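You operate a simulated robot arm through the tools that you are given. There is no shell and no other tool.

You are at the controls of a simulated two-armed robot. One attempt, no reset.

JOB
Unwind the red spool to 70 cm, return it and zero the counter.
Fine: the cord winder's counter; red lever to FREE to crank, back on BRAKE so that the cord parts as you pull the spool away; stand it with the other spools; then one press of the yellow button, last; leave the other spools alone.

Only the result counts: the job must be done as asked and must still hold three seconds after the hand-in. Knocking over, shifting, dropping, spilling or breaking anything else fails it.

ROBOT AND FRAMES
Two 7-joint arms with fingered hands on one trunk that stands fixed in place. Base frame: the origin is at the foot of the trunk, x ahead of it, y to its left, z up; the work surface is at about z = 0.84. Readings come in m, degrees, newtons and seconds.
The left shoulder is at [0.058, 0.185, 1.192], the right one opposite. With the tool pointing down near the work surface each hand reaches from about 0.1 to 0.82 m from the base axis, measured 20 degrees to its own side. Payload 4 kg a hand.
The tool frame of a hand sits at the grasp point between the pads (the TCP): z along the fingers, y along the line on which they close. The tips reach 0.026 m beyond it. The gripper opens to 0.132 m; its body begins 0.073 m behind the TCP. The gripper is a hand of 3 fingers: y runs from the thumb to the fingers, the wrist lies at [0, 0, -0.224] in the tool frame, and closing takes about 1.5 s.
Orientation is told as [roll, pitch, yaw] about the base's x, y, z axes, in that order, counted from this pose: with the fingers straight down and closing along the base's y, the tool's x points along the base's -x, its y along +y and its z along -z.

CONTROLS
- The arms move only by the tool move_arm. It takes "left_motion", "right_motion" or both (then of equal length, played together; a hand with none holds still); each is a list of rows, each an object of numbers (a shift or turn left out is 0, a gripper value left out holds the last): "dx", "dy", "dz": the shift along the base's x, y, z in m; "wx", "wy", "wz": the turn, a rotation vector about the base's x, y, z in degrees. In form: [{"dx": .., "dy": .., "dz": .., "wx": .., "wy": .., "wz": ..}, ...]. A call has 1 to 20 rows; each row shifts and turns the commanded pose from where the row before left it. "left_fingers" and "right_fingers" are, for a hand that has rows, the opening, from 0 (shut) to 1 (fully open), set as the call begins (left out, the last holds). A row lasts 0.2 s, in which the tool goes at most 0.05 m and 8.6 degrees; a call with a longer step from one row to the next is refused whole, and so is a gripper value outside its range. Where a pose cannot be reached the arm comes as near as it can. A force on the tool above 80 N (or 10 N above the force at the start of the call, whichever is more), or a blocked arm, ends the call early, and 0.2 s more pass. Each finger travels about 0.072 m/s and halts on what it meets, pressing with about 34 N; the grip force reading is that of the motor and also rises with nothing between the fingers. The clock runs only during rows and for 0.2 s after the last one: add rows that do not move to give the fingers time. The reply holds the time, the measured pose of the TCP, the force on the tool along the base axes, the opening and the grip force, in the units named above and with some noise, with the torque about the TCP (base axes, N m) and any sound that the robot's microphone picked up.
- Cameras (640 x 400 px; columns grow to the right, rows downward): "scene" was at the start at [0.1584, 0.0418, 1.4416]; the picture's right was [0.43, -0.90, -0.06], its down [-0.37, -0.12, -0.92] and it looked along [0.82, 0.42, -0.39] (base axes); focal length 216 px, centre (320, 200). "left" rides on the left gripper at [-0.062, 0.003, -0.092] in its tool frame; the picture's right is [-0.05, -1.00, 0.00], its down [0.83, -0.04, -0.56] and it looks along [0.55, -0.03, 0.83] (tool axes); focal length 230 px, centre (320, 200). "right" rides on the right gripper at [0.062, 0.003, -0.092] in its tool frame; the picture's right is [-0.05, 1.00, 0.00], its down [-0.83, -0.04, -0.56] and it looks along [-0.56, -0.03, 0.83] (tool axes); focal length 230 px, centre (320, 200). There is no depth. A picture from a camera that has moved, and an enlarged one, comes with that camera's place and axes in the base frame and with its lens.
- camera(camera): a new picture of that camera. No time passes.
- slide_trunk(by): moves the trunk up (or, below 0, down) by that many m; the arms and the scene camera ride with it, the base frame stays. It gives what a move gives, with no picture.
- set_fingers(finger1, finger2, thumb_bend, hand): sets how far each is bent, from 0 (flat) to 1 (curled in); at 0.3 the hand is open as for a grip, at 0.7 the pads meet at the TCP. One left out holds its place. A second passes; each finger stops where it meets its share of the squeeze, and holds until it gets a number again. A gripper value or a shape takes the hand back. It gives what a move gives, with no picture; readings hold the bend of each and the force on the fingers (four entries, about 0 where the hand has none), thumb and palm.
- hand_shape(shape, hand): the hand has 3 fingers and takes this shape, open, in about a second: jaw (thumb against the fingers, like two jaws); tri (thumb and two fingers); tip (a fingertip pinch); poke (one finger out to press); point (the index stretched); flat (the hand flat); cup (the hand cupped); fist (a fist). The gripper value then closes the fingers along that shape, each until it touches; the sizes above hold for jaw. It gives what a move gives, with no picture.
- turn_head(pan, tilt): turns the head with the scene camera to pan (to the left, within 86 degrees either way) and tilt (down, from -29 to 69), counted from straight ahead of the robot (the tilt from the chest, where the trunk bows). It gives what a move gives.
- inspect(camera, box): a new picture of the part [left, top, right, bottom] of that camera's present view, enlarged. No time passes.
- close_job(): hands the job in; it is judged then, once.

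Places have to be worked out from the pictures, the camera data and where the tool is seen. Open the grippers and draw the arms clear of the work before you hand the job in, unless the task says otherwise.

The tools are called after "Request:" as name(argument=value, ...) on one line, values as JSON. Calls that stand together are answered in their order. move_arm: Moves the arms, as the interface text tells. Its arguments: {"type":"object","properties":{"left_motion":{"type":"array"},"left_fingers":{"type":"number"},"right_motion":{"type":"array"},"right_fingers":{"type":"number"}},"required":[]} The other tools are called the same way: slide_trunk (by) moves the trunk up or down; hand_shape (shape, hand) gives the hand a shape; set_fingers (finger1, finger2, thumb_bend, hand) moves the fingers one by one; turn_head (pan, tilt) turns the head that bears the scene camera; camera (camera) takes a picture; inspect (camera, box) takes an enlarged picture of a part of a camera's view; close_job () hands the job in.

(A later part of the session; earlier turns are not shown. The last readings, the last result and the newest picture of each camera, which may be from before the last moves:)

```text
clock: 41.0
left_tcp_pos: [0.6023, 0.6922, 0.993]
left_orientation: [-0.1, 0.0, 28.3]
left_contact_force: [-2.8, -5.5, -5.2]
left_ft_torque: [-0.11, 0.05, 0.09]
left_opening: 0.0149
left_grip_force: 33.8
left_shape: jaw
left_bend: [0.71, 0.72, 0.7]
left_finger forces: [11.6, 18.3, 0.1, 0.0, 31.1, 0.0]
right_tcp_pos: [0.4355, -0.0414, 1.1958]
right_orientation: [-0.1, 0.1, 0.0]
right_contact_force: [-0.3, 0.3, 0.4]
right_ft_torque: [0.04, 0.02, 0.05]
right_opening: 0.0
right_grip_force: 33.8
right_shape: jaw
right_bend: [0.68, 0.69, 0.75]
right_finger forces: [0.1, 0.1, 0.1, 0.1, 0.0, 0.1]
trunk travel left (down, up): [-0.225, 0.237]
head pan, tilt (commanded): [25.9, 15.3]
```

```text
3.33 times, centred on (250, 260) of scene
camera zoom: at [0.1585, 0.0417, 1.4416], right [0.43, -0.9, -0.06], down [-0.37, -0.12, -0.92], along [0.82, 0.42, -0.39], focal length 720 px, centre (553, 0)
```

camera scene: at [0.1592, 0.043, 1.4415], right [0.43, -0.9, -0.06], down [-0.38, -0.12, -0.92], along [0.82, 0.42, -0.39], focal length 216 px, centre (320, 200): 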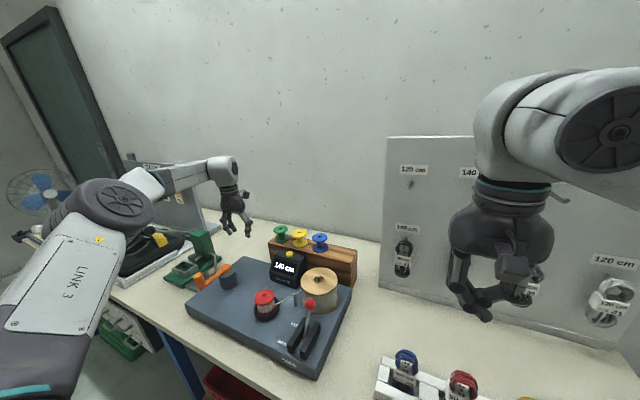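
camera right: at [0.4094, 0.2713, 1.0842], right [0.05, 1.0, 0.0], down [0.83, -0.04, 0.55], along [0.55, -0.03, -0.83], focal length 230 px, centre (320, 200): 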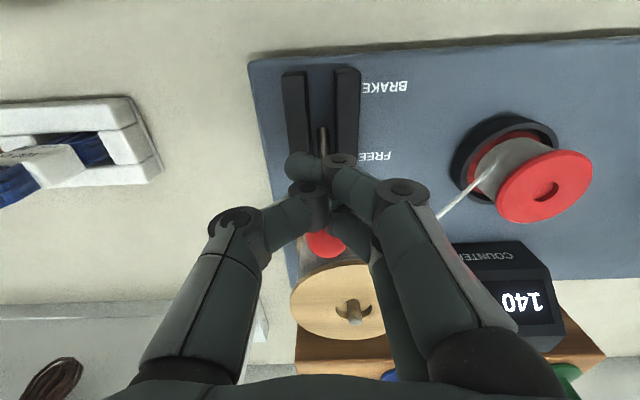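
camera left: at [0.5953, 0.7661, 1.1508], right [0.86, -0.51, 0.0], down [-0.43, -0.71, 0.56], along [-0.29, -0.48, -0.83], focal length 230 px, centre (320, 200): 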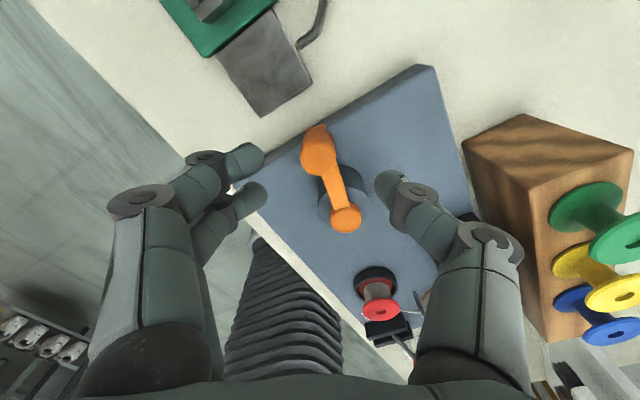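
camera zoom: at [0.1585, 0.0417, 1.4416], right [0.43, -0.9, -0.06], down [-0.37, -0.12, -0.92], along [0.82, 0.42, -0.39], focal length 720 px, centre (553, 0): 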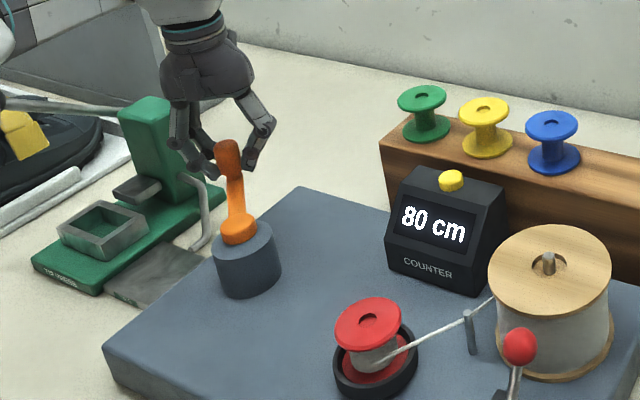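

Still 80 at ≈50°. Another 2.5°.

Request:
move_arm(left_motion=[{"dx": 0.003, "dy": -0.0026, "wz": -2.5}, {}])

Request:
inspect(camera="scene", box=[160, 200, 340, 320])

Request:
inspect(camera="left", box=[180, 40, 460, 260])

```text
clock: 41.6
left_tcp_pos: [0.6055, 0.6906, 0.9904]
left_orientation: [0.0, 0.1, 26.0]
left_contact_force: [-3.9, -7.0, -6.5]
left_ft_torque: [-0.1, 0.09, 0.11]
left_opening: 0.015
left_grip_force: 34.3
left_shape: jaw
left_bend: [0.71, 0.72, 0.7]
left_finger forces: [11.4, 18.8, 0.0, 0.0, 31.5, 0.0]
right_tcp_pos: [0.4355, -0.0409, 1.1957]
right_orientation: [0.0, 0.1, 0.1]
right_contact_force: [-0.4, -0.1, -0.2]
right_ft_torque: [-0.03, -0.01, 0.02]
right_opening: 0.0
right_grip_force: 33.8
right_shape: jaw
right_bend: [0.68, 0.69, 0.75]
right_finger forces: [0.0, 0.1, 0.0, 0.0, 0.0, 0.0]
trunk travel left (down, up): [-0.225, 0.237]
head pan, tilt (commanded): [25.9, 15.3]
```

```text
3.33 times, centred on (250, 260) of scene
camera zoom: at [0.1584, 0.0416, 1.4416], right [0.43, -0.9, -0.06], down [-0.37, -0.12, -0.92], along [0.82, 0.42, -0.39], focal length 720 px, centre (553, 0)
```

zoom: 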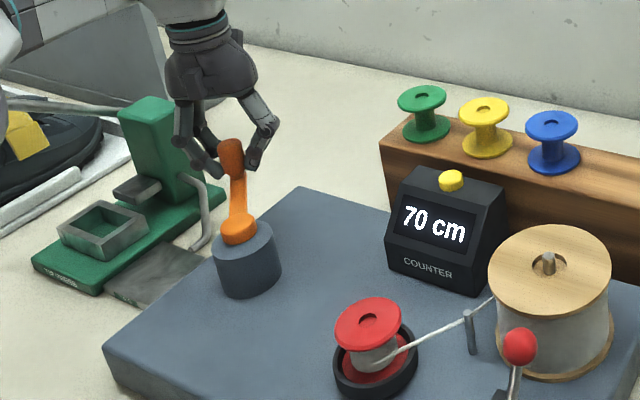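

```text
1.82 times, centred on (320, 150) of left
camera zoom: at [0.6594, 0.7204, 1.0835], right [0.48, -0.88, 0.0], down [-0.73, -0.4, 0.56], along [-0.49, -0.27, -0.83], focal length 418 px, centre (320, 291)
```

zoom: 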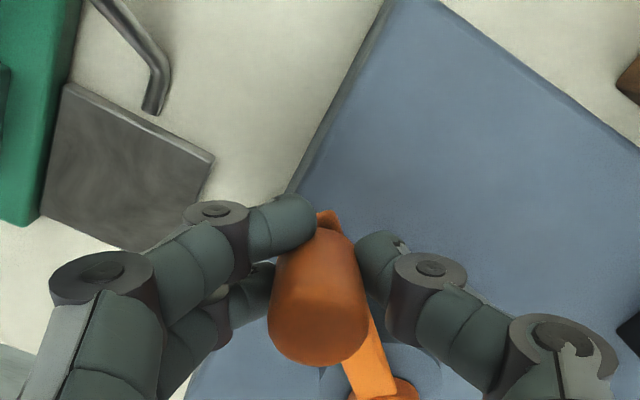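

Switched to 70 cm at ≈49°. The middle of the 70 band is about 10° further (≈39.5°), so I move another 8.5° to sit squarely on 70.

Request:
move_arm(left_motion=[{"dx": 0.0049, "dy": -0.0049, "wz": -4}, {"dx": 0.0046, "dy": -0.0052, "wz": -4}, {}])

Request:
inspect(camera="scene", box=[160, 200, 340, 320])

Request:
inspect(camera="left", box=[180, 40, 460, 260])

```text
clock: 42.4
left_tcp_pos: [0.6152, 0.6793, 0.9922]
left_orientation: [0.0, 0.2, 17.9]
left_contact_force: [-6.0, -4.0, -8.8]
left_ft_torque: [-0.08, 0.13, 0.06]
left_opening: 0.0148
left_grip_force: 33.9
left_shape: jaw
left_bend: [0.71, 0.72, 0.7]
left_finger forces: [12.0, 18.7, 0.1, 0.0, 30.4, 0.1]
right_tcp_pos: [0.4345, -0.0413, 1.1959]
right_orientation: [-0.1, 0.1, 0.0]
right_contact_force: [0.0, -0.7, 0.4]
right_ft_torque: [-0.01, -0.01, -0.01]
right_opening: 0.0
right_grip_force: 34.7
right_shape: jaw
right_bend: [0.68, 0.69, 0.75]
right_finger forces: [0.0, 0.0, 0.0, 0.0, 0.0, 0.0]
trunk travel left (down, up): [-0.225, 0.237]
head pan, tilt (commanded): [25.9, 15.3]
```

```text
3.33 times, centred on (250, 260) of scene
camera zoom: at [0.1585, 0.0422, 1.4416], right [0.43, -0.9, -0.06], down [-0.37, -0.12, -0.92], along [0.82, 0.42, -0.39], focal length 720 px, centre (553, 0)
```

zoom: 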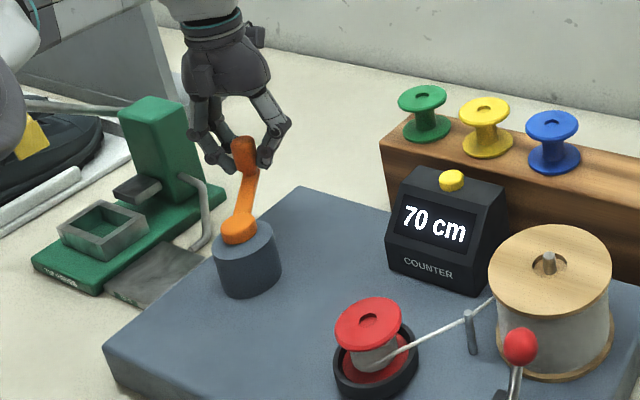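

```text
1.82 times, centred on (320, 150) of left
camera zoom: at [0.6726, 0.7023, 1.0836], right [0.36, -0.93, 0.0], down [-0.78, -0.3, 0.56], along [-0.52, -0.2, -0.83], focal length 418 px, centre (320, 291)
```

zoom: 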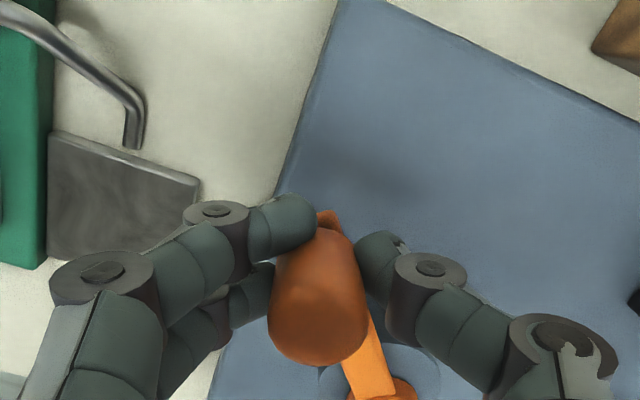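

Knob at 39.5°, counter firmly on 70 cm. The left hand keeps holding the crank; now I bring the right hand over the lever, turned about +24° to extend its reach, with half-open fingers.

Request:
move_arm(right_motion=[{"dx": 0.0032, "dy": 0.0364, "dz": -0.0095, "wz": 3}, {"dx": 0.0032, "dy": 0.0364, "dz": -0.0095, "wz": 3}, {"dx": 0.0032, "dy": 0.0364, "dz": -0.0095, "wz": 3}, {"dx": 0.0032, "dy": 0.0364, "dz": -0.0095, "wz": 3}, {"dx": 0.0032, "dy": 0.0364, "dz": -0.0095, "wz": 3}, {"dx": 0.0032, "dy": 0.0364, "dz": -0.0095, "wz": 3}, {"dx": 0.0032, "dy": 0.0364, "dz": -0.0095, "wz": 3}, {"dx": 0.0032, "dy": 0.0364, "dz": -0.0095, "wz": 3}, {}], right_fingers=0.5)

Request:
camera(camera="right")

Request:
camera(camera="scene")

```text
clock: 44.4
left_tcp_pos: [0.6152, 0.679, 0.9924]
left_orientation: [0.0, 0.1, 18.0]
left_contact_force: [-6.5, -5.1, -8.2]
left_ft_torque: [-0.06, 0.13, 0.0]
left_opening: 0.015
left_grip_force: 34.1
left_shape: jaw
left_bend: [0.71, 0.72, 0.7]
left_finger forces: [13.1, 19.1, 0.0, 0.0, 30.1, 0.1]
right_tcp_pos: [0.4633, 0.2501, 1.1187]
right_orientation: [0.1, 0.1, 24.0]
right_contact_force: [0.6, -0.9, 0.2]
right_ft_torque: [-0.02, -0.01, -0.04]
right_opening: 0.0656
right_grip_force: 0.1
right_shape: jaw
right_bend: [0.73, 0.73, 0.7]
right_finger forces: [0.1, 0.0, 0.0, 0.0, 0.0, 0.0]
trunk travel left (down, up): [-0.225, 0.237]
head pan, tilt (commanded): [25.9, 15.3]
```

```text
taken
camera right: at [0.4062, 0.2292, 1.2112], right [-0.36, 0.93, 0.0], down [0.78, 0.3, 0.55], along [0.52, 0.2, -0.83], focal length 230 px, centre (320, 200)
```

right: 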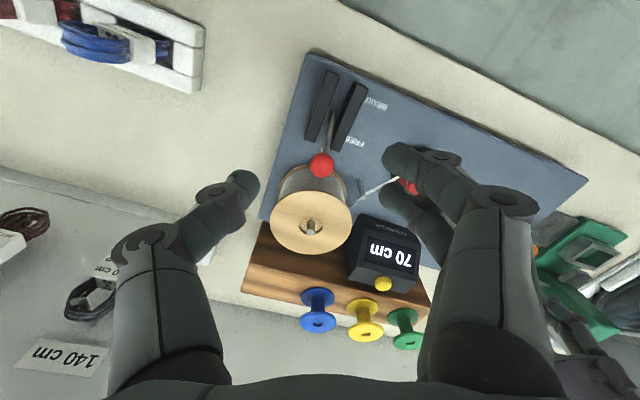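

```text
taken
camera scene: at [0.1593, 0.0414, 1.4415], right [0.43, -0.9, -0.06], down [-0.38, -0.12, -0.92], along [0.82, 0.42, -0.39], focal length 216 px, centre (320, 200)
```

scene: 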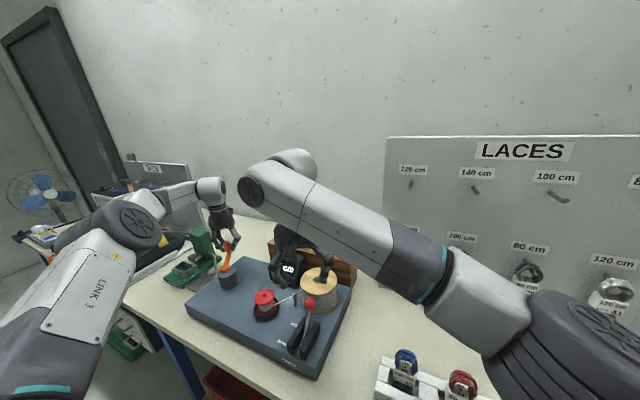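

The right camera also shows 70 cm and the lever knob at (0.509, 0.271). I move above it and check that the arm reaches.

Request:
move_arm(right_motion=[{"dx": 0.0225, "dy": 0.01, "dz": -0.02}, {"dx": 0.0225, "dy": 0.01, "dz": -0.02}, {"dz": -0.03}, {}])

Request:
camera(camera="right")

```text
clock: 45.4
left_tcp_pos: [0.6153, 0.6791, 0.9924]
left_orientation: [-0.2, 0.0, 17.9]
left_contact_force: [-5.4, -4.7, -9.1]
left_ft_torque: [-0.03, 0.09, 0.05]
left_opening: 0.0146
left_grip_force: 34.2
left_shape: jaw
left_bend: [0.71, 0.72, 0.7]
left_finger forces: [13.4, 19.4, 0.0, 0.0, 30.6, 0.0]
right_tcp_pos: [0.4851, 0.2605, 1.0694]
right_orientation: [-0.2, 0.1, 24.0]
right_contact_force: [0.1, -0.1, 0.2]
right_ft_torque: [-0.03, -0.02, -0.01]
right_opening: 0.0657
right_grip_force: 0.0
right_shape: jaw
right_bend: [0.73, 0.73, 0.7]
right_finger forces: [0.0, 0.1, 0.0, 0.0, 0.0, 0.0]
right hand out of reach, approached as far as the arm can: row 2
trunk travel left (down, up): [-0.225, 0.237]
head pan, tilt (commanded): [25.9, 15.3]
```

```text
taken
camera right: at [0.4291, 0.2396, 1.1628], right [-0.36, 0.93, 0.0], down [0.78, 0.3, 0.55], along [0.52, 0.2, -0.83], focal length 230 px, centre (320, 200)
```

right: 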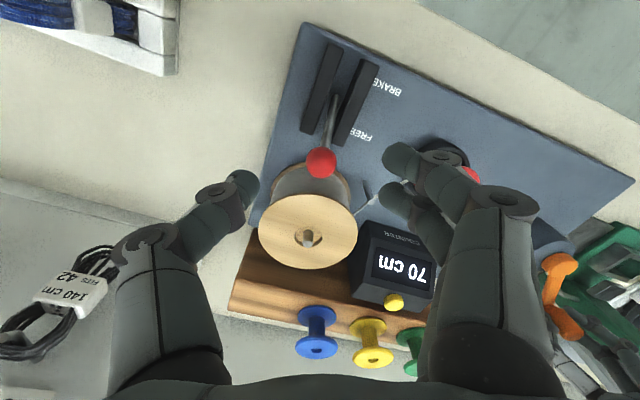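

Turning that way shortens the reach (0.485). I go back to yaw 0, which earlier reached x≈0.504 and held the knob well, and approach along +x at z≈0.995 with open fingers, the same path I backed out on.

Request:
move_arm(right_motion=[{"dx": -0.012, "dy": 0.002, "wz": -8}, {"dx": -0.012, "dy": 0.002, "wz": -8}, {"dx": -0.012, "dy": 0.001, "wz": -8}, {"dz": -0.037}, {"dz": -0.037}, {}])

Request:
camera(camera="right")

```text
clock: 46.8
left_tcp_pos: [0.6143, 0.68, 0.9909]
left_orientation: [0.1, 0.0, 18.0]
left_contact_force: [-4.3, -4.5, -7.6]
left_ft_torque: [-0.04, 0.11, 0.06]
left_opening: 0.0146
left_grip_force: 34.4
left_shape: jaw
left_bend: [0.71, 0.72, 0.7]
left_finger forces: [13.9, 19.6, 0.0, 0.0, 30.3, 0.0]
right_tcp_pos: [0.4511, 0.2634, 0.9947]
right_orientation: [0.0, 0.0, 0.0]
right_contact_force: [0.4, 0.2, -0.8]
right_ft_torque: [0.0, -0.02, 0.01]
right_opening: 0.0656
right_grip_force: 0.1
right_shape: jaw
right_bend: [0.73, 0.73, 0.7]
right_finger forces: [0.1, 0.1, 0.0, 0.0, 0.1, 0.0]
trunk travel left (down, up): [-0.225, 0.237]
head pan, tilt (commanded): [25.9, 15.3]
```

```text
taken
camera right: at [0.3895, 0.2687, 1.0867], right [0.05, 1.0, 0.0], down [0.83, -0.04, 0.55], along [0.55, -0.03, -0.83], focal length 230 px, centre (320, 200)
```

right: 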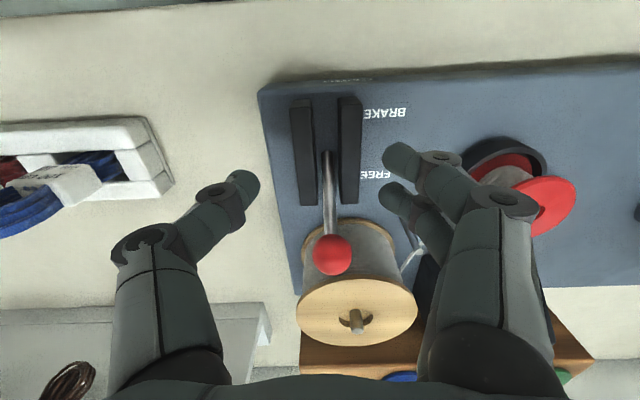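

The knob lies straight ahead at x≈0.509. I move forward to straddle it, with a slight −8° turn which should help the reach.

Request:
move_arm(right_motion=[{"dx": 0.018, "dy": 0.002, "wz": -4}, {"dx": 0.018, "dy": 0.001, "wz": -4}, {"dx": 0.012, "dy": 0.001}, {"dx": 0.008}, {}])

Request:
camera(camera="right")

```text
clock: 48.0
left_tcp_pos: [0.615, 0.6799, 0.9919]
left_orientation: [-0.1, 0.0, 18.0]
left_contact_force: [-4.6, -5.2, -7.4]
left_ft_torque: [-0.05, 0.06, 0.04]
left_opening: 0.0144
left_grip_force: 33.8
left_shape: jaw
left_bend: [0.71, 0.72, 0.7]
left_finger forces: [14.1, 19.7, 0.1, 0.0, 30.3, 0.0]
right_tcp_pos: [0.4979, 0.2628, 0.9938]
right_orientation: [-0.1, 0.0, -8.0]
right_contact_force: [-0.3, -0.5, 0.5]
right_ft_torque: [0.02, 0.01, -0.01]
right_opening: 0.0657
right_grip_force: 0.0
right_shape: jaw
right_bend: [0.73, 0.73, 0.7]
right_finger forces: [0.0, 0.1, 0.0, 0.1, 0.0, 0.0]
right hand out of reach, approached as far as the arm can: row 3, 4
trunk travel left (down, up): [-0.225, 0.237]
head pan, tilt (commanded): [25.9, 15.3]
```

```text
taken
camera right: at [0.438, 0.2764, 1.0864], right [0.19, 0.98, 0.0], down [0.82, -0.16, 0.55], along [0.54, -0.11, -0.83], focal length 230 px, centre (320, 200)
```

right: 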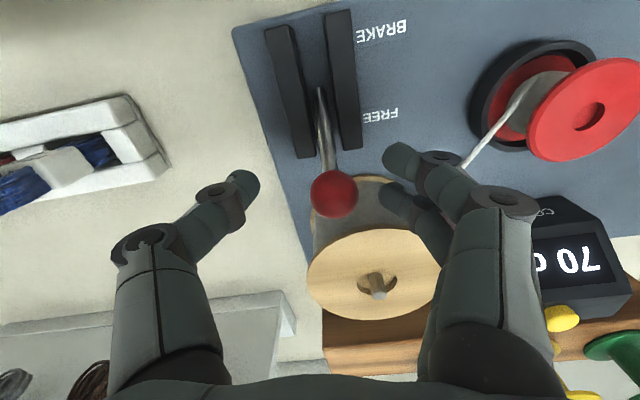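

With this pose the right arm is still ~1 cm short. Tilting the hand so the fingers point slightly forward keeps the wrist back and extends the reach, so I tilt about −14° in y, undo the −8° yaw and then move the last centimetre.

Request:
move_arm(right_motion=[{"wy": -7, "wz": 4}, {"wy": -7, "wz": 4}, {"dx": 0.006, "dy": 0.003}, {"dx": 0.006, "dy": 0.003}, {}])

Request:
camera(camera="right")

```text
clock: 49.2
left_tcp_pos: [0.6148, 0.6787, 0.9923]
left_orientation: [0.0, 0.0, 18.0]
left_contact_force: [-4.4, -3.9, -6.3]
left_ft_torque: [-0.06, 0.06, 0.03]
left_opening: 0.0147
left_grip_force: 34.2
left_shape: jaw
left_bend: [0.71, 0.72, 0.7]
left_finger forces: [14.5, 19.8, 0.1, 0.0, 30.2, 0.1]
right_tcp_pos: [0.5108, 0.2689, 0.9935]
right_orientation: [0.9, -13.9, -0.1]
right_contact_force: [0.0, -0.2, 0.6]
right_ft_torque: [-0.01, 0.01, 0.0]
right_opening: 0.0655
right_grip_force: 0.0
right_shape: jaw
right_bend: [0.73, 0.73, 0.7]
right_finger forces: [0.0, 0.0, 0.1, 0.1, 0.0, 0.0]
trunk travel left (down, up): [-0.225, 0.237]
head pan, tilt (commanded): [25.9, 15.3]
```

```text
taken
camera right: at [0.429, 0.2715, 1.0694], right [0.05, 1.0, 0.03], down [0.67, -0.05, 0.74], along [0.74, -0.02, -0.67], focal length 230 px, centre (320, 200)
```

right: 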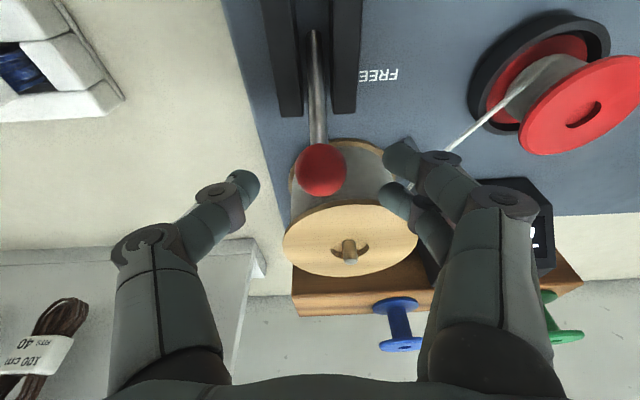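

Now the hand is centred on the knob. I close the right hand on it.

Request:
move_arm(right_motion=[{}, {}, {}, {}, {}, {}, {}], right_fingers=0.0)

Request:
camera(camera="right")

```text
clock: 50.8
left_tcp_pos: [0.616, 0.6789, 0.9928]
left_orientation: [0.0, 0.0, 18.0]
left_contact_force: [-3.3, -1.2, -9.4]
left_ft_torque: [-0.01, 0.05, -0.03]
left_opening: 0.0144
left_grip_force: 33.7
left_shape: jaw
left_bend: [0.71, 0.72, 0.7]
left_finger forces: [15.9, 19.6, 0.1, 0.0, 29.0, 0.0]
right_tcp_pos: [0.511, 0.2674, 0.9929]
right_orientation: [0.7, -13.8, -0.1]
right_contact_force: [-1.4, -10.0, -2.7]
right_ft_torque: [-0.14, 0.02, -0.01]
right_opening: 0.0099
right_grip_force: 34.2
right_shape: jaw
right_bend: [0.73, 0.71, 0.7]
right_finger forces: [18.0, 0.0, 0.1, 0.0, 31.7, 0.0]
trunk travel left (down, up): [-0.225, 0.237]
head pan, tilt (commanded): [25.9, 15.3]
```

```text
taken
camera right: at [0.4295, 0.2704, 1.0692], right [0.05, 1.0, 0.03], down [0.67, -0.05, 0.74], along [0.74, -0.02, -0.68], focal length 230 px, centre (320, 200)
```

right: 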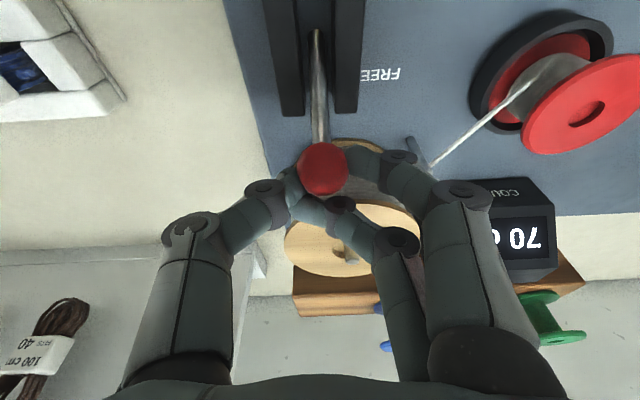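

One finger hooks ahead of the knob — ideal for pulling. I swing the lever back along its arc to BRAKE while the left hand holds the crank.

Request:
move_arm(right_motion=[{"dx": -0.0147, "dz": 0.0069}, {"dx": -0.0157, "dz": 0.0042}, {"dx": -0.0161, "dz": 0.0014}, {"dx": -0.0161, "dz": -0.0014}, {"dx": -0.0157, "dz": -0.0042}, {"dx": -0.0147, "dz": -0.0069}, {}])

Request:
camera(camera="right")

Request:
camera(camera="scene")

```text
clock: 52.4
left_tcp_pos: [0.6156, 0.6774, 0.9922]
left_orientation: [0.1, 0.1, 18.0]
left_contact_force: [-5.2, -1.6, -11.1]
left_ft_torque: [0.03, 0.12, -0.06]
left_opening: 0.0144
left_grip_force: 34.5
left_shape: jaw
left_bend: [0.71, 0.72, 0.7]
left_finger forces: [15.4, 19.5, 0.0, 0.0, 27.4, 0.1]
right_tcp_pos: [0.4211, 0.2662, 0.997]
right_orientation: [1.2, -14.1, -0.4]
right_contact_force: [23.3, -13.4, 24.9]
right_ft_torque: [-0.26, -0.56, -0.01]
right_opening: 0.0096
right_grip_force: 34.1
right_shape: jaw
right_bend: [0.71, 0.71, 0.71]
right_finger forces: [16.5, 0.0, 0.1, 0.0, 47.5, 0.1]
trunk travel left (down, up): [-0.225, 0.237]
head pan, tilt (commanded): [25.9, 15.3]
```

```text
taken
camera right: at [0.3396, 0.2695, 1.0719], right [0.05, 1.0, 0.03], down [0.67, -0.06, 0.74], along [0.74, -0.02, -0.67], focal length 230 px, centre (320, 200)
```

right: 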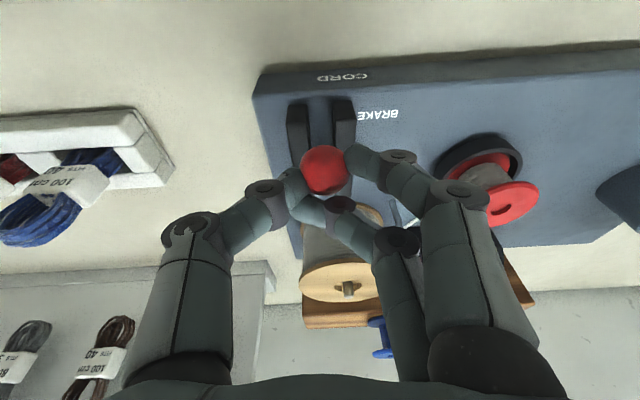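

```text
taken
camera scene: at [0.1607, 0.0399, 1.4417], right [0.43, -0.9, -0.06], down [-0.38, -0.11, -0.92], along [0.82, 0.42, -0.39], focal length 216 px, centre (320, 200)
```

scene: 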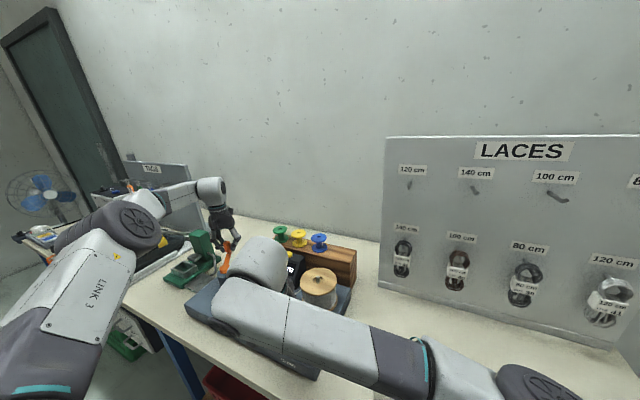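

The lever is at its BRAKE stop (knob x≈0.418, resisting). I open the right hand, and lift it up and away, then check.

Request:
move_arm(right_motion=[{}, {}, {}, {}, {"dz": 0.02}, {"dz": 0.03}, {"dz": 0.04}], right_fingers=0.55)

Request:
camera(camera="right")

```text
clock: 54.0
left_tcp_pos: [0.6152, 0.6794, 0.9919]
left_orientation: [-0.2, 0.0, 18.0]
left_contact_force: [-1.3, -4.4, -6.1]
left_ft_torque: [-0.1, 0.05, 0.08]
left_opening: 0.0138
left_grip_force: 33.5
left_shape: jaw
left_bend: [0.71, 0.72, 0.7]
left_finger forces: [15.2, 20.2, 0.1, 0.0, 32.8, 0.0]
right_tcp_pos: [0.4182, 0.271, 1.0847]
right_orientation: [0.9, -13.8, 0.0]
right_contact_force: [-0.7, 0.9, 0.2]
right_ft_torque: [-0.03, 0.0, 0.0]
right_opening: 0.072
right_grip_force: 0.1
right_shape: jaw
right_bend: [0.72, 0.72, 0.7]
right_finger forces: [0.0, 0.1, 0.1, 0.0, 0.0, 0.0]
trunk travel left (down, up): [-0.225, 0.237]
head pan, tilt (commanded): [25.9, 15.3]
```

```text
taken
camera right: at [0.3361, 0.2733, 1.16], right [0.05, 1.0, 0.03], down [0.67, -0.05, 0.74], along [0.74, -0.02, -0.68], focal length 230 px, centre (320, 200)
```

right: 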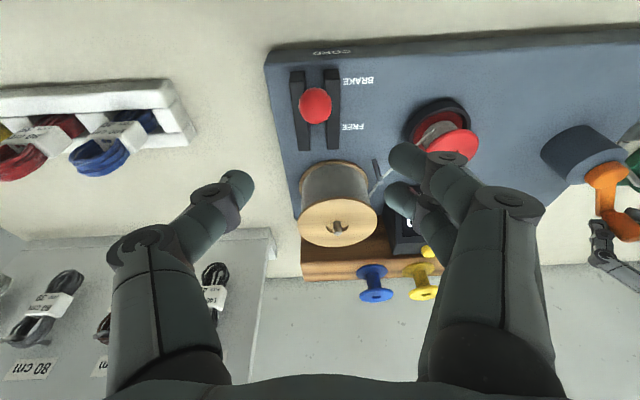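

The lever rests on BRAKE (knob x≈0.42). I withdraw the right arm to the side, then read the counter from the scene camera.

Request:
move_arm(right_motion=[{"dy": -0.03, "dz": 0.03}, {"dy": -0.035, "dz": 0.025, "wy": 7}, {"dy": -0.04, "dz": 0.02, "wy": 7}, {"dy": -0.045, "dz": 0.015}, {"dy": -0.045, "dz": 0.015}, {"dy": -0.045, "dz": 0.01}, {"dy": -0.045}, {"dy": -0.045}])

Request:
inspect(camera="scene", box=[160, 200, 380, 380])

```text
clock: 55.8
left_tcp_pos: [0.6155, 0.6797, 0.9913]
left_orientation: [0.0, 0.0, 18.0]
left_contact_force: [-1.5, -0.6, -2.9]
left_ft_torque: [0.01, 0.06, 0.03]
left_opening: 0.0137
left_grip_force: 33.8
left_shape: jaw
left_bend: [0.71, 0.72, 0.7]
left_finger forces: [17.2, 21.1, 0.1, 0.1, 30.4, 0.1]
right_tcp_pos: [0.4209, -0.0624, 1.2002]
right_orientation: [0.8, 0.3, -0.1]
right_contact_force: [0.6, -0.4, -1.0]
right_ft_torque: [-0.02, 0.0, 0.0]
right_opening: 0.0719
right_grip_force: 0.0
right_shape: jaw
right_bend: [0.72, 0.72, 0.7]
right_finger forces: [0.0, 0.1, 0.0, 0.0, 0.1, 0.0]
trunk travel left (down, up): [-0.225, 0.237]
head pan, tilt (commanded): [25.9, 15.3]
```

```text
2.22 times, centred on (270, 290) of scene
camera zoom: at [0.1597, 0.0412, 1.4414], right [0.43, -0.9, -0.06], down [-0.38, -0.12, -0.92], along [0.82, 0.42, -0.39], focal length 480 px, centre (431, 0)
```

zoom: 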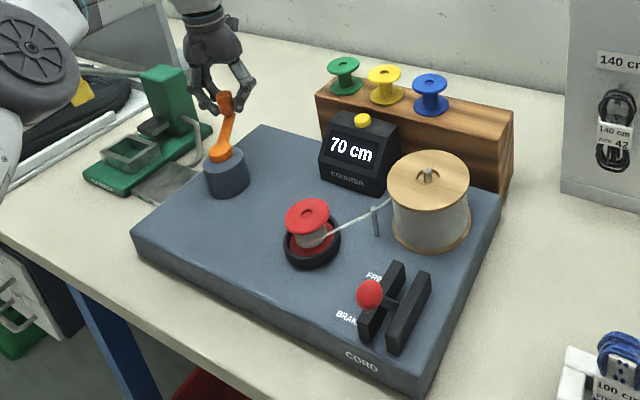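

Counter 70 cm, lever on BRAKE. I open the left hand gently and lift it straight up off the crank.

Request:
move_arm(left_motion=[{}, {}, {}, {}, {"dz": 0.02}, {"dz": 0.03}, {"dz": 0.04}], left_fingers=0.5)

Request:
inspect(camera="scene", box=[160, 200, 380, 380])

Request:
camera(camera="left")

```text
clock: 57.4
left_tcp_pos: [0.6137, 0.6777, 1.0831]
left_orientation: [0.1, 0.1, 18.0]
left_contact_force: [0.6, 0.7, 0.4]
left_ft_torque: [0.01, 0.0, 0.02]
left_opening: 0.0655
left_grip_force: 0.0
left_shape: jaw
left_bend: [0.73, 0.73, 0.7]
left_finger forces: [0.1, 0.0, 0.1, 0.0, 0.1, 0.0]
right_tcp_pos: [0.4184, -0.0626, 1.2017]
right_orientation: [1.0, 0.1, -0.1]
right_contact_force: [-0.2, -0.1, -0.5]
right_ft_torque: [-0.01, 0.01, -0.02]
right_opening: 0.0724
right_grip_force: 0.1
right_shape: jaw
right_bend: [0.72, 0.72, 0.7]
right_finger forces: [0.1, 0.1, 0.0, 0.0, 0.0, 0.1]
trunk travel left (down, up): [-0.225, 0.237]
head pan, tilt (commanded): [25.9, 15.3]
```

```text
2.22 times, centred on (270, 290) of scene
camera zoom: at [0.158, 0.0409, 1.4417], right [0.43, -0.9, -0.06], down [-0.37, -0.12, -0.92], along [0.82, 0.42, -0.39], focal length 480 px, centre (431, 0)
```

zoom: 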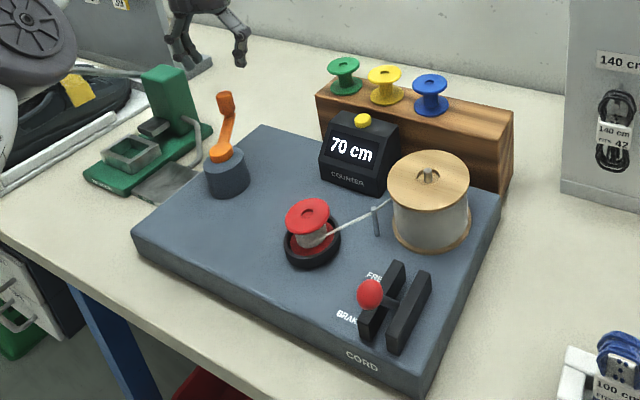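

```text
taken
camera left: at [0.6714, 0.6998, 1.1744], right [0.36, -0.93, 0.0], down [-0.78, -0.3, 0.55], along [-0.52, -0.2, -0.83], focal length 230 px, centre (320, 200)
```

left: 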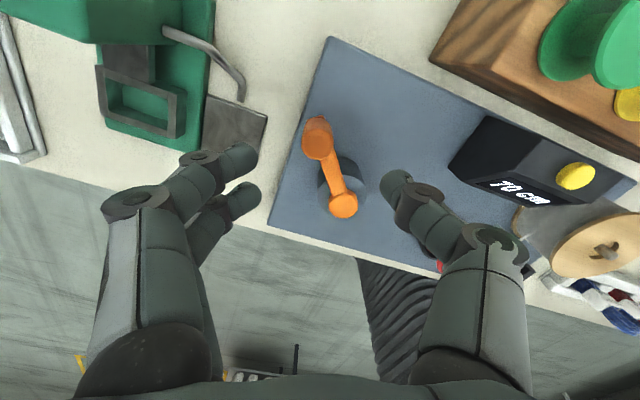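

The crank stays put and the counter stays at 70 cm. Now the spool: I move the left hand above it, turning to yaw 90° so the fingers close along x (that leaves room beside the blue spool when placing).

Request:
move_arm(left_motion=[{"dx": -0.0138, "dy": -0.0286, "dz": 0.006, "wz": 8}, {"dx": -0.0138, "dy": -0.0286, "dz": 0.006, "wz": 8}, {"dx": -0.0138, "dy": -0.0286, "dz": 0.006, "wz": 8}, {"dx": -0.0138, "dy": -0.0286, "dz": 0.006, "wz": 8}, {"dx": -0.0138, "dy": -0.0286, "dz": 0.006, "wz": 8}, {"dx": -0.0138, "dy": -0.0286, "dz": 0.006, "wz": 8}, {"dx": -0.0138, "dy": -0.0286, "dz": 0.006, "wz": 8}, {"dx": -0.0138, "dy": -0.0286, "dz": 0.006, "wz": 8}, {"dx": -0.0138, "dy": -0.0286, "dz": 0.006, "wz": 8}], left_fingers=0.8)

Request:
camera(camera="left")

Request:
camera(camera="scene")

```text
clock: 59.4
left_tcp_pos: [0.4897, 0.4219, 1.1384]
left_orientation: [0.0, 0.0, 90.0]
left_contact_force: [0.5, -1.4, 0.4]
left_ft_torque: [-0.01, 0.0, 0.02]
left_opening: 0.1054
left_grip_force: 0.0
left_shape: jaw
left_bend: [0.59, 0.59, 0.56]
left_finger forces: [0.0, 0.0, 0.1, 0.0, 0.1, 0.1]
right_tcp_pos: [0.4192, -0.063, 1.2007]
right_orientation: [1.0, 0.2, 0.0]
right_contact_force: [-0.7, 0.5, 0.2]
right_ft_torque: [0.05, -0.01, -0.03]
right_opening: 0.072
right_grip_force: 0.1
right_shape: jaw
right_bend: [0.72, 0.72, 0.7]
right_finger forces: [0.0, 0.0, 0.1, 0.0, 0.0, 0.0]
trunk travel left (down, up): [-0.225, 0.237]
head pan, tilt (commanded): [25.9, 15.3]
```

```text
taken
camera left: at [0.486, 0.4838, 1.2303], right [1.0, 0.05, 0.0], down [0.04, -0.83, 0.55], along [0.03, -0.55, -0.83], focal length 230 px, centre (320, 200)
```

left: 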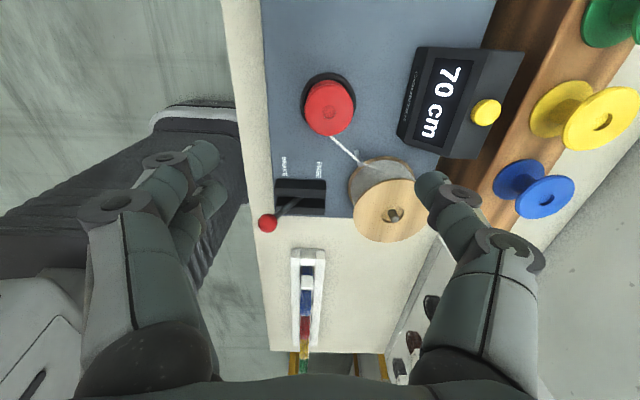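

```text
taken
camera scene: at [0.1576, 0.0407, 1.4418], right [0.43, -0.9, -0.06], down [-0.37, -0.12, -0.92], along [0.82, 0.42, -0.39], focal length 216 px, centre (320, 200)
```

scene: 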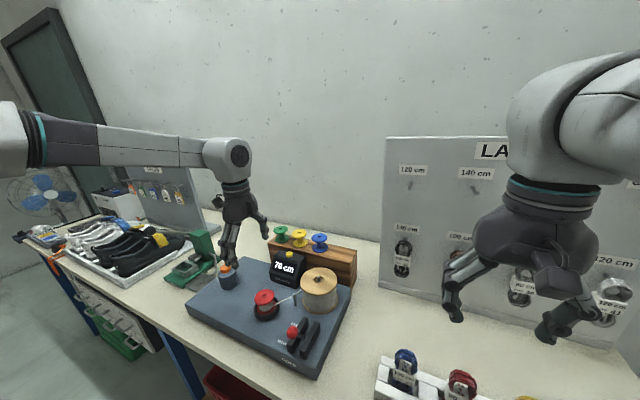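

I zoom in on the red spool and on the rack from this view to get their exact places.

Request:
inspect(camera="left", box=[260, 40, 460, 220])

Request:
inspect(camera="left", box=[430, 0, 640, 260])

Request:
inspect(camera="scene", box=[250, 215, 370, 320])

```text
2.22 times, centred on (360, 130) of left
camera zoom: at [0.486, 0.4838, 1.2303], right [1.0, 0.05, 0.0], down [0.04, -0.83, 0.55], along [0.03, -0.55, -0.83], focal length 511 px, centre (231, 356)
```

zoom: 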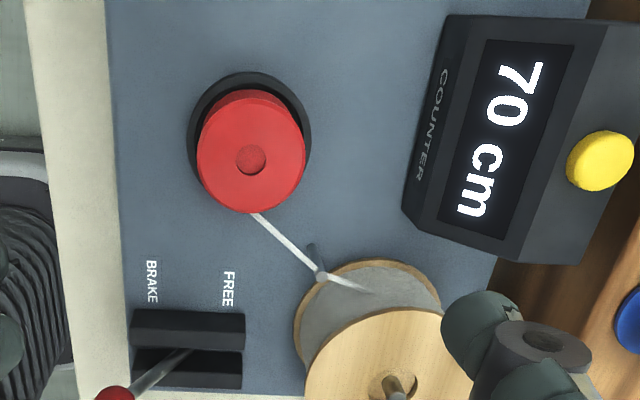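

```text
1.54 times, centred on (535, 130) of left
camera zoom: at [0.486, 0.4838, 1.2303], right [1.0, 0.05, 0.0], down [0.04, -0.83, 0.55], along [0.03, -0.55, -0.83], focal length 354 px, centre (-11, 308)
```

zoom: 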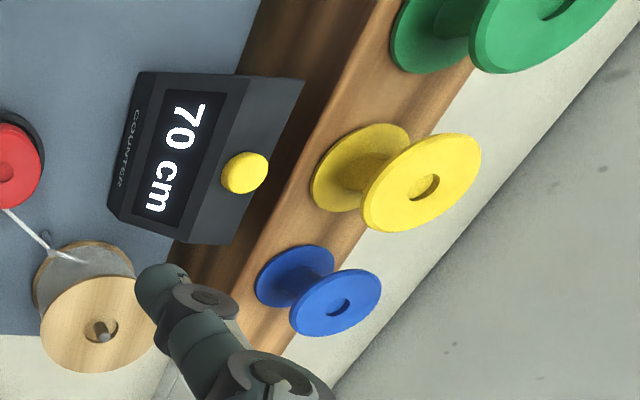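

```text
3.81 times, centred on (310, 268) of scene
camera zoom: at [0.1576, 0.0407, 1.4418], right [0.43, -0.9, -0.06], down [-0.37, -0.12, -0.92], along [0.82, 0.42, -0.39], focal length 822 px, centre (358, -57)
```

zoom: 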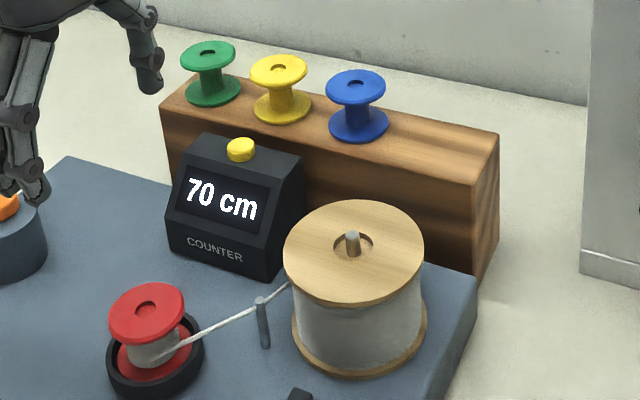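

Red spool's top flange: centre about (0.500, 0.421), z≈0.946, diameter ≈0.058. I centre over it and lower to just around the flange to verify alignment.

Request:
move_arm(left_motion=[{"dx": 0.0105, "dy": -0.001, "dz": -0.02}, {"dz": -0.04}, {"dz": -0.04}, {"dz": -0.04}, {"dz": -0.025}, {}])

Request:
inspect(camera="left", box=[160, 40, 480, 260])

Request:
inspect(camera="scene", box=[210, 250, 330, 340])

```text
clock: 60.8
left_tcp_pos: [0.4997, 0.4212, 0.9724]
left_orientation: [0.0, 0.0, 90.0]
left_contact_force: [-0.1, 0.2, -0.2]
left_ft_torque: [-0.02, -0.02, -0.03]
left_opening: 0.1055
left_grip_force: 0.0
left_shape: jaw
left_bend: [0.59, 0.59, 0.56]
left_finger forces: [0.0, 0.0, 0.1, 0.0, 0.0, 0.0]
right_tcp_pos: [0.4181, -0.0622, 1.2016]
right_orientation: [0.8, 0.1, -0.1]
right_contact_force: [-0.1, 0.2, -0.1]
right_ft_torque: [-0.01, -0.01, -0.04]
right_opening: 0.0723
right_grip_force: 0.1
right_shape: jaw
right_bend: [0.72, 0.72, 0.7]
right_finger forces: [0.0, 0.1, 0.0, 0.0, 0.0, 0.0]
trunk travel left (down, up): [-0.225, 0.237]
head pan, tilt (commanded): [25.9, 15.3]
```

```text
1.82 times, centred on (320, 150) of left
camera zoom: at [0.497, 0.4826, 1.0635], right [1.0, 0.05, 0.0], down [0.04, -0.83, 0.56], along [0.03, -0.55, -0.83], focal length 418 px, centre (320, 291)
```

zoom: 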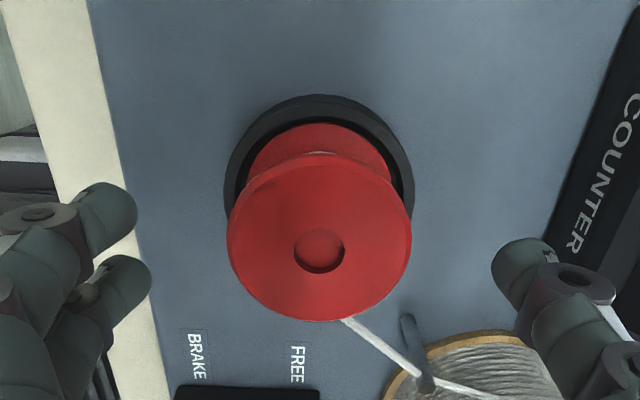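

```text
4.44 times, centred on (270, 295) of scene
camera zoom: at [0.1581, 0.0415, 1.4417], right [0.43, -0.9, -0.06], down [-0.37, -0.12, -0.92], along [0.82, 0.42, -0.39], focal length 959 px, centre (542, -222)
```

zoom: 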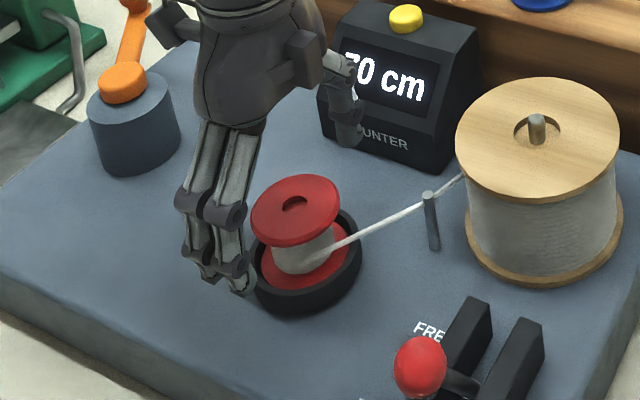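

Aligned within 2 mm; flange top z≈0.945, ring top ≈0.90. I lower to TCP z≈0.938 (tips ≈0.912) and close on the flange.

Request:
move_arm(left_motion=[{"dy": 0.0015, "dz": -0.017}, {"dz": -0.0175}, {}])

Request:
inspect(camera="scene", box=[210, 250, 330, 340])

```text
clock: 61.6
left_tcp_pos: [0.5008, 0.4225, 0.9373]
left_orientation: [-0.1, -0.1, 90.1]
left_contact_force: [-0.1, -0.3, -0.5]
left_ft_torque: [-0.01, 0.01, 0.03]
left_opening: 0.1053
left_grip_force: 0.1
left_shape: jaw
left_bend: [0.59, 0.59, 0.56]
left_finger forces: [0.0, 0.1, 0.0, 0.0, 0.0, 0.0]
right_tcp_pos: [0.4191, -0.0615, 1.2009]
right_orientation: [0.9, 0.1, -0.1]
right_contact_force: [0.8, -0.2, 0.0]
right_ft_torque: [0.0, -0.02, 0.01]
right_opening: 0.0724
right_grip_force: 0.1
right_shape: jaw
right_bend: [0.72, 0.72, 0.7]
right_finger forces: [0.1, 0.0, 0.0, 0.0, 0.1, 0.0]
trunk travel left (down, up): [-0.225, 0.237]
head pan, tilt (commanded): [25.9, 15.3]
```

```text
4.44 times, centred on (270, 295) of scene
camera zoom: at [0.1581, 0.0417, 1.4417], right [0.43, -0.9, -0.06], down [-0.37, -0.12, -0.92], along [0.82, 0.42, -0.39], focal length 959 px, centre (542, -222)
```

zoom: 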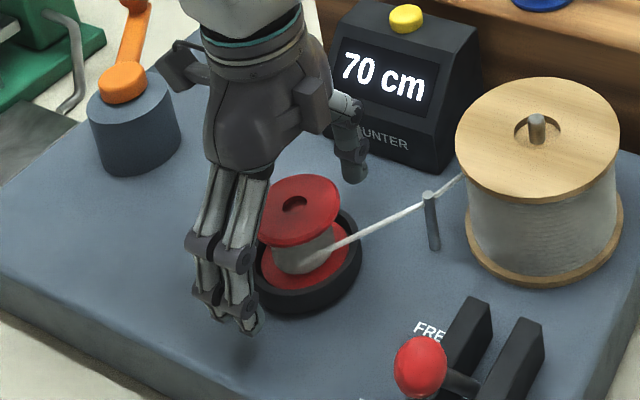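

Good position; I close the left hand on the spool.

Request:
move_arm(left_motion=[{}, {}, {}, {}, {}, {}], left_fingers=0.0)

Request:
inspect(camera="left", box=[160, 40, 480, 260])

Request:
inspect(camera="scene", box=[210, 250, 330, 340])

```text
clock: 63.0
left_tcp_pos: [0.4994, 0.4218, 0.937]
left_orientation: [0.0, 0.0, 90.0]
left_contact_force: [-1.9, 0.6, 4.7]
left_ft_torque: [0.0, 0.27, -0.02]
left_opening: 0.0541
left_grip_force: 34.4
left_shape: jaw
left_bend: [0.74, 0.73, 0.7]
left_finger forces: [16.5, 16.0, 0.0, 0.1, 27.5, 0.0]
right_tcp_pos: [0.4184, -0.0615, 1.2021]
right_orientation: [0.9, 0.1, -0.1]
right_contact_force: [0.0, 0.3, -1.2]
right_ft_torque: [-0.02, -0.01, -0.01]
right_opening: 0.072
right_grip_force: 0.0
right_shape: jaw
right_bend: [0.72, 0.72, 0.7]
right_finger forces: [0.0, 0.0, 0.1, 0.0, 0.0, 0.0]
trunk travel left (down, up): [-0.225, 0.237]
head pan, tilt (commanded): [25.9, 15.3]
```

```text
1.82 times, centred on (320, 150) of left
camera zoom: at [0.4967, 0.4842, 1.0291], right [1.0, 0.05, 0.0], down [0.04, -0.83, 0.55], along [0.03, -0.55, -0.83], focal length 418 px, centre (320, 291)
```

zoom: 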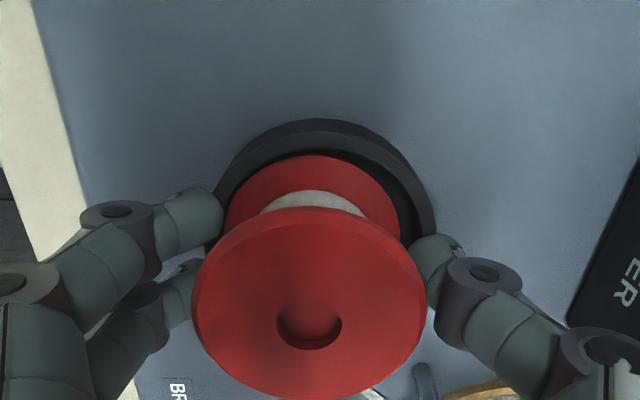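

```text
4.44 times, centred on (270, 295) of scene
camera zoom: at [0.1578, 0.0415, 1.4417], right [0.43, -0.9, -0.06], down [-0.37, -0.12, -0.92], along [0.82, 0.42, -0.39], focal length 959 px, centre (542, -222)
```

zoom: 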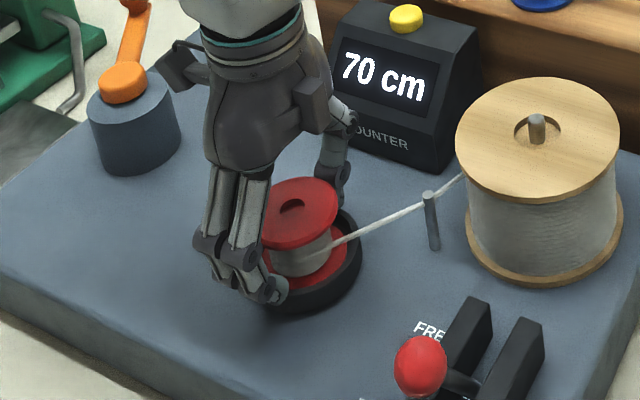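

The spool is gripped at its flange. I lift slowly and watch whether it comes up and the cord parts.

Request:
move_arm(left_motion=[{"dz": 0.008}, {"dz": 0.01}, {"dz": 0.012}, {"dz": 0.015}, {}])

Request:
inspect(camera="scene", box=[210, 230, 330, 340])

Request:
inspect(camera="left", box=[160, 40, 480, 260])

```text
clock: 64.2
left_tcp_pos: [0.5013, 0.4223, 0.9846]
left_orientation: [0.1, -0.1, 89.9]
left_contact_force: [1.1, -1.2, 0.0]
left_ft_torque: [-0.02, -0.02, -0.01]
left_opening: 0.0489
left_grip_force: 34.0
left_shape: jaw
left_bend: [0.74, 0.74, 0.7]
left_finger forces: [15.6, 15.4, 0.1, 0.0, 30.5, 0.0]
right_tcp_pos: [0.4199, -0.061, 1.2009]
right_orientation: [0.9, 0.1, -0.2]
right_contact_force: [-0.1, -0.1, 0.3]
right_ft_torque: [0.0, 0.0, 0.01]
right_opening: 0.0721
right_grip_force: 0.1
right_shape: jaw
right_bend: [0.72, 0.72, 0.7]
right_finger forces: [0.1, 0.1, 0.0, 0.0, 0.1, 0.0]
trunk travel left (down, up): [-0.225, 0.237]
head pan, tilt (commanded): [25.9, 15.3]
```

```text
3.64 times, centred on (270, 285) of scene
camera zoom: at [0.1586, 0.0417, 1.4416], right [0.43, -0.9, -0.06], down [-0.37, -0.12, -0.92], along [0.82, 0.42, -0.39], focal length 785 px, centre (502, -109)
```

zoom: 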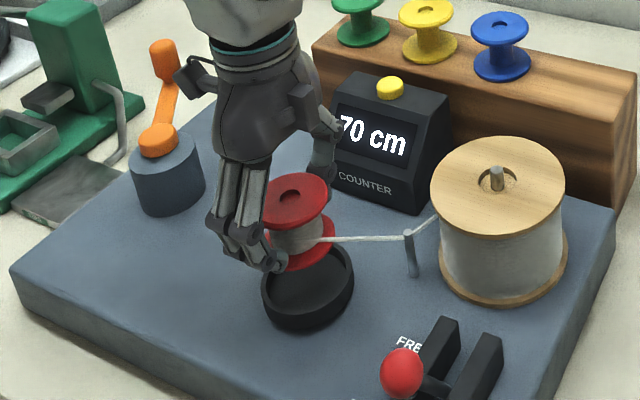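

```text
1.82 times, centred on (320, 150) of left
camera zoom: at [0.498, 0.4843, 1.0747], right [1.0, 0.05, 0.0], down [0.04, -0.83, 0.56], along [0.03, -0.55, -0.83], focal length 418 px, centre (320, 291)
```

zoom: 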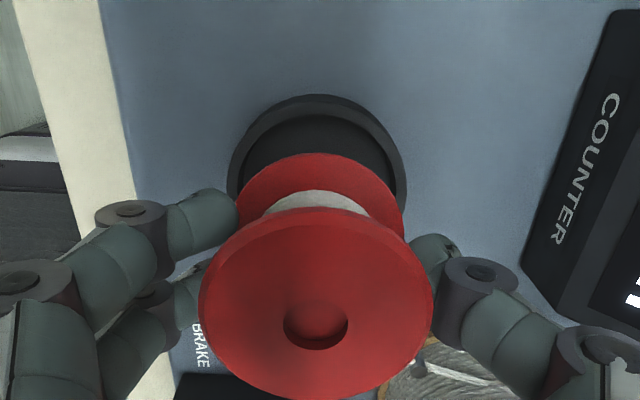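

The spool is out of its cup, upright; the cord is still attached. I lift further to part the cord.

Request:
move_arm(left_motion=[{"dz": 0.02}, {"dz": 0.025}, {"dz": 0.03}, {"dz": 0.03}, {}])

Request:
inspect(camera="scene", box=[190, 190, 380, 340])

Request:
camera(camera="left")

```text
clock: 65.4
left_tcp_pos: [0.4992, 0.4228, 1.087]
left_orientation: [0.0, 0.0, 90.0]
left_contact_force: [0.6, 0.0, -0.6]
left_ft_torque: [0.06, 0.0, -0.01]
left_opening: 0.0488
left_grip_force: 34.2
left_shape: jaw
left_bend: [0.74, 0.74, 0.7]
left_finger forces: [15.9, 15.4, 0.1, 0.0, 30.1, 0.0]
right_tcp_pos: [0.4189, -0.0617, 1.2009]
right_orientation: [0.9, 0.1, 0.0]
right_contact_force: [0.4, 0.7, -0.8]
right_ft_torque: [0.0, -0.02, -0.03]
right_opening: 0.0721
right_grip_force: 0.1
right_shape: jaw
right_bend: [0.72, 0.72, 0.7]
right_finger forces: [0.1, 0.1, 0.0, 0.1, 0.0, 0.1]
trunk travel left (down, up): [-0.225, 0.237]
head pan, tilt (commanded): [25.9, 15.3]
```

```text
2.67 times, centred on (285, 265) of scene
camera zoom: at [0.159, 0.0421, 1.4415], right [0.43, -0.9, -0.06], down [-0.37, -0.12, -0.92], along [0.82, 0.42, -0.39], focal length 576 px, centre (413, 27)
```

zoom: 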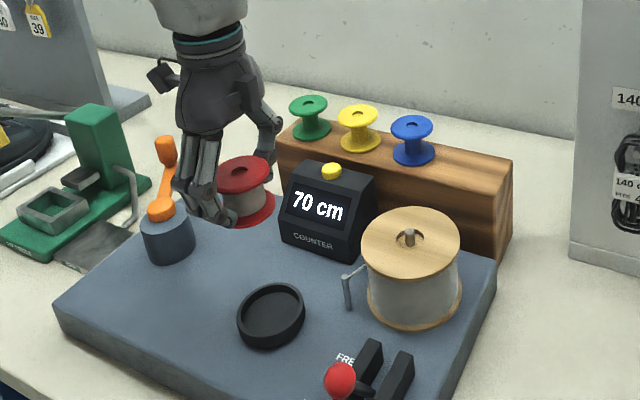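

```text
taken
camera left: at [0.4963, 0.4843, 1.1786], right [1.0, 0.05, 0.0], down [0.04, -0.83, 0.56], along [0.03, -0.55, -0.83], focal length 230 px, centre (320, 200)
```

left: 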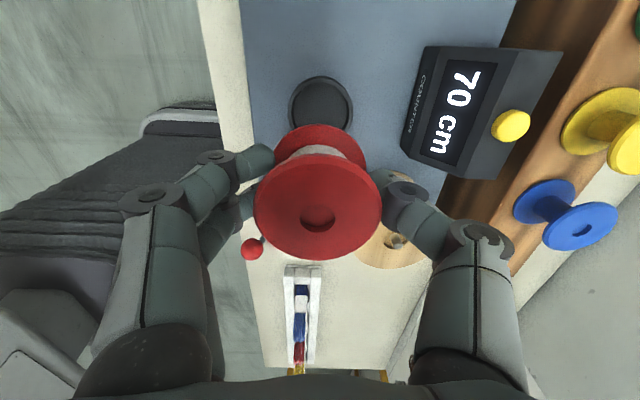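

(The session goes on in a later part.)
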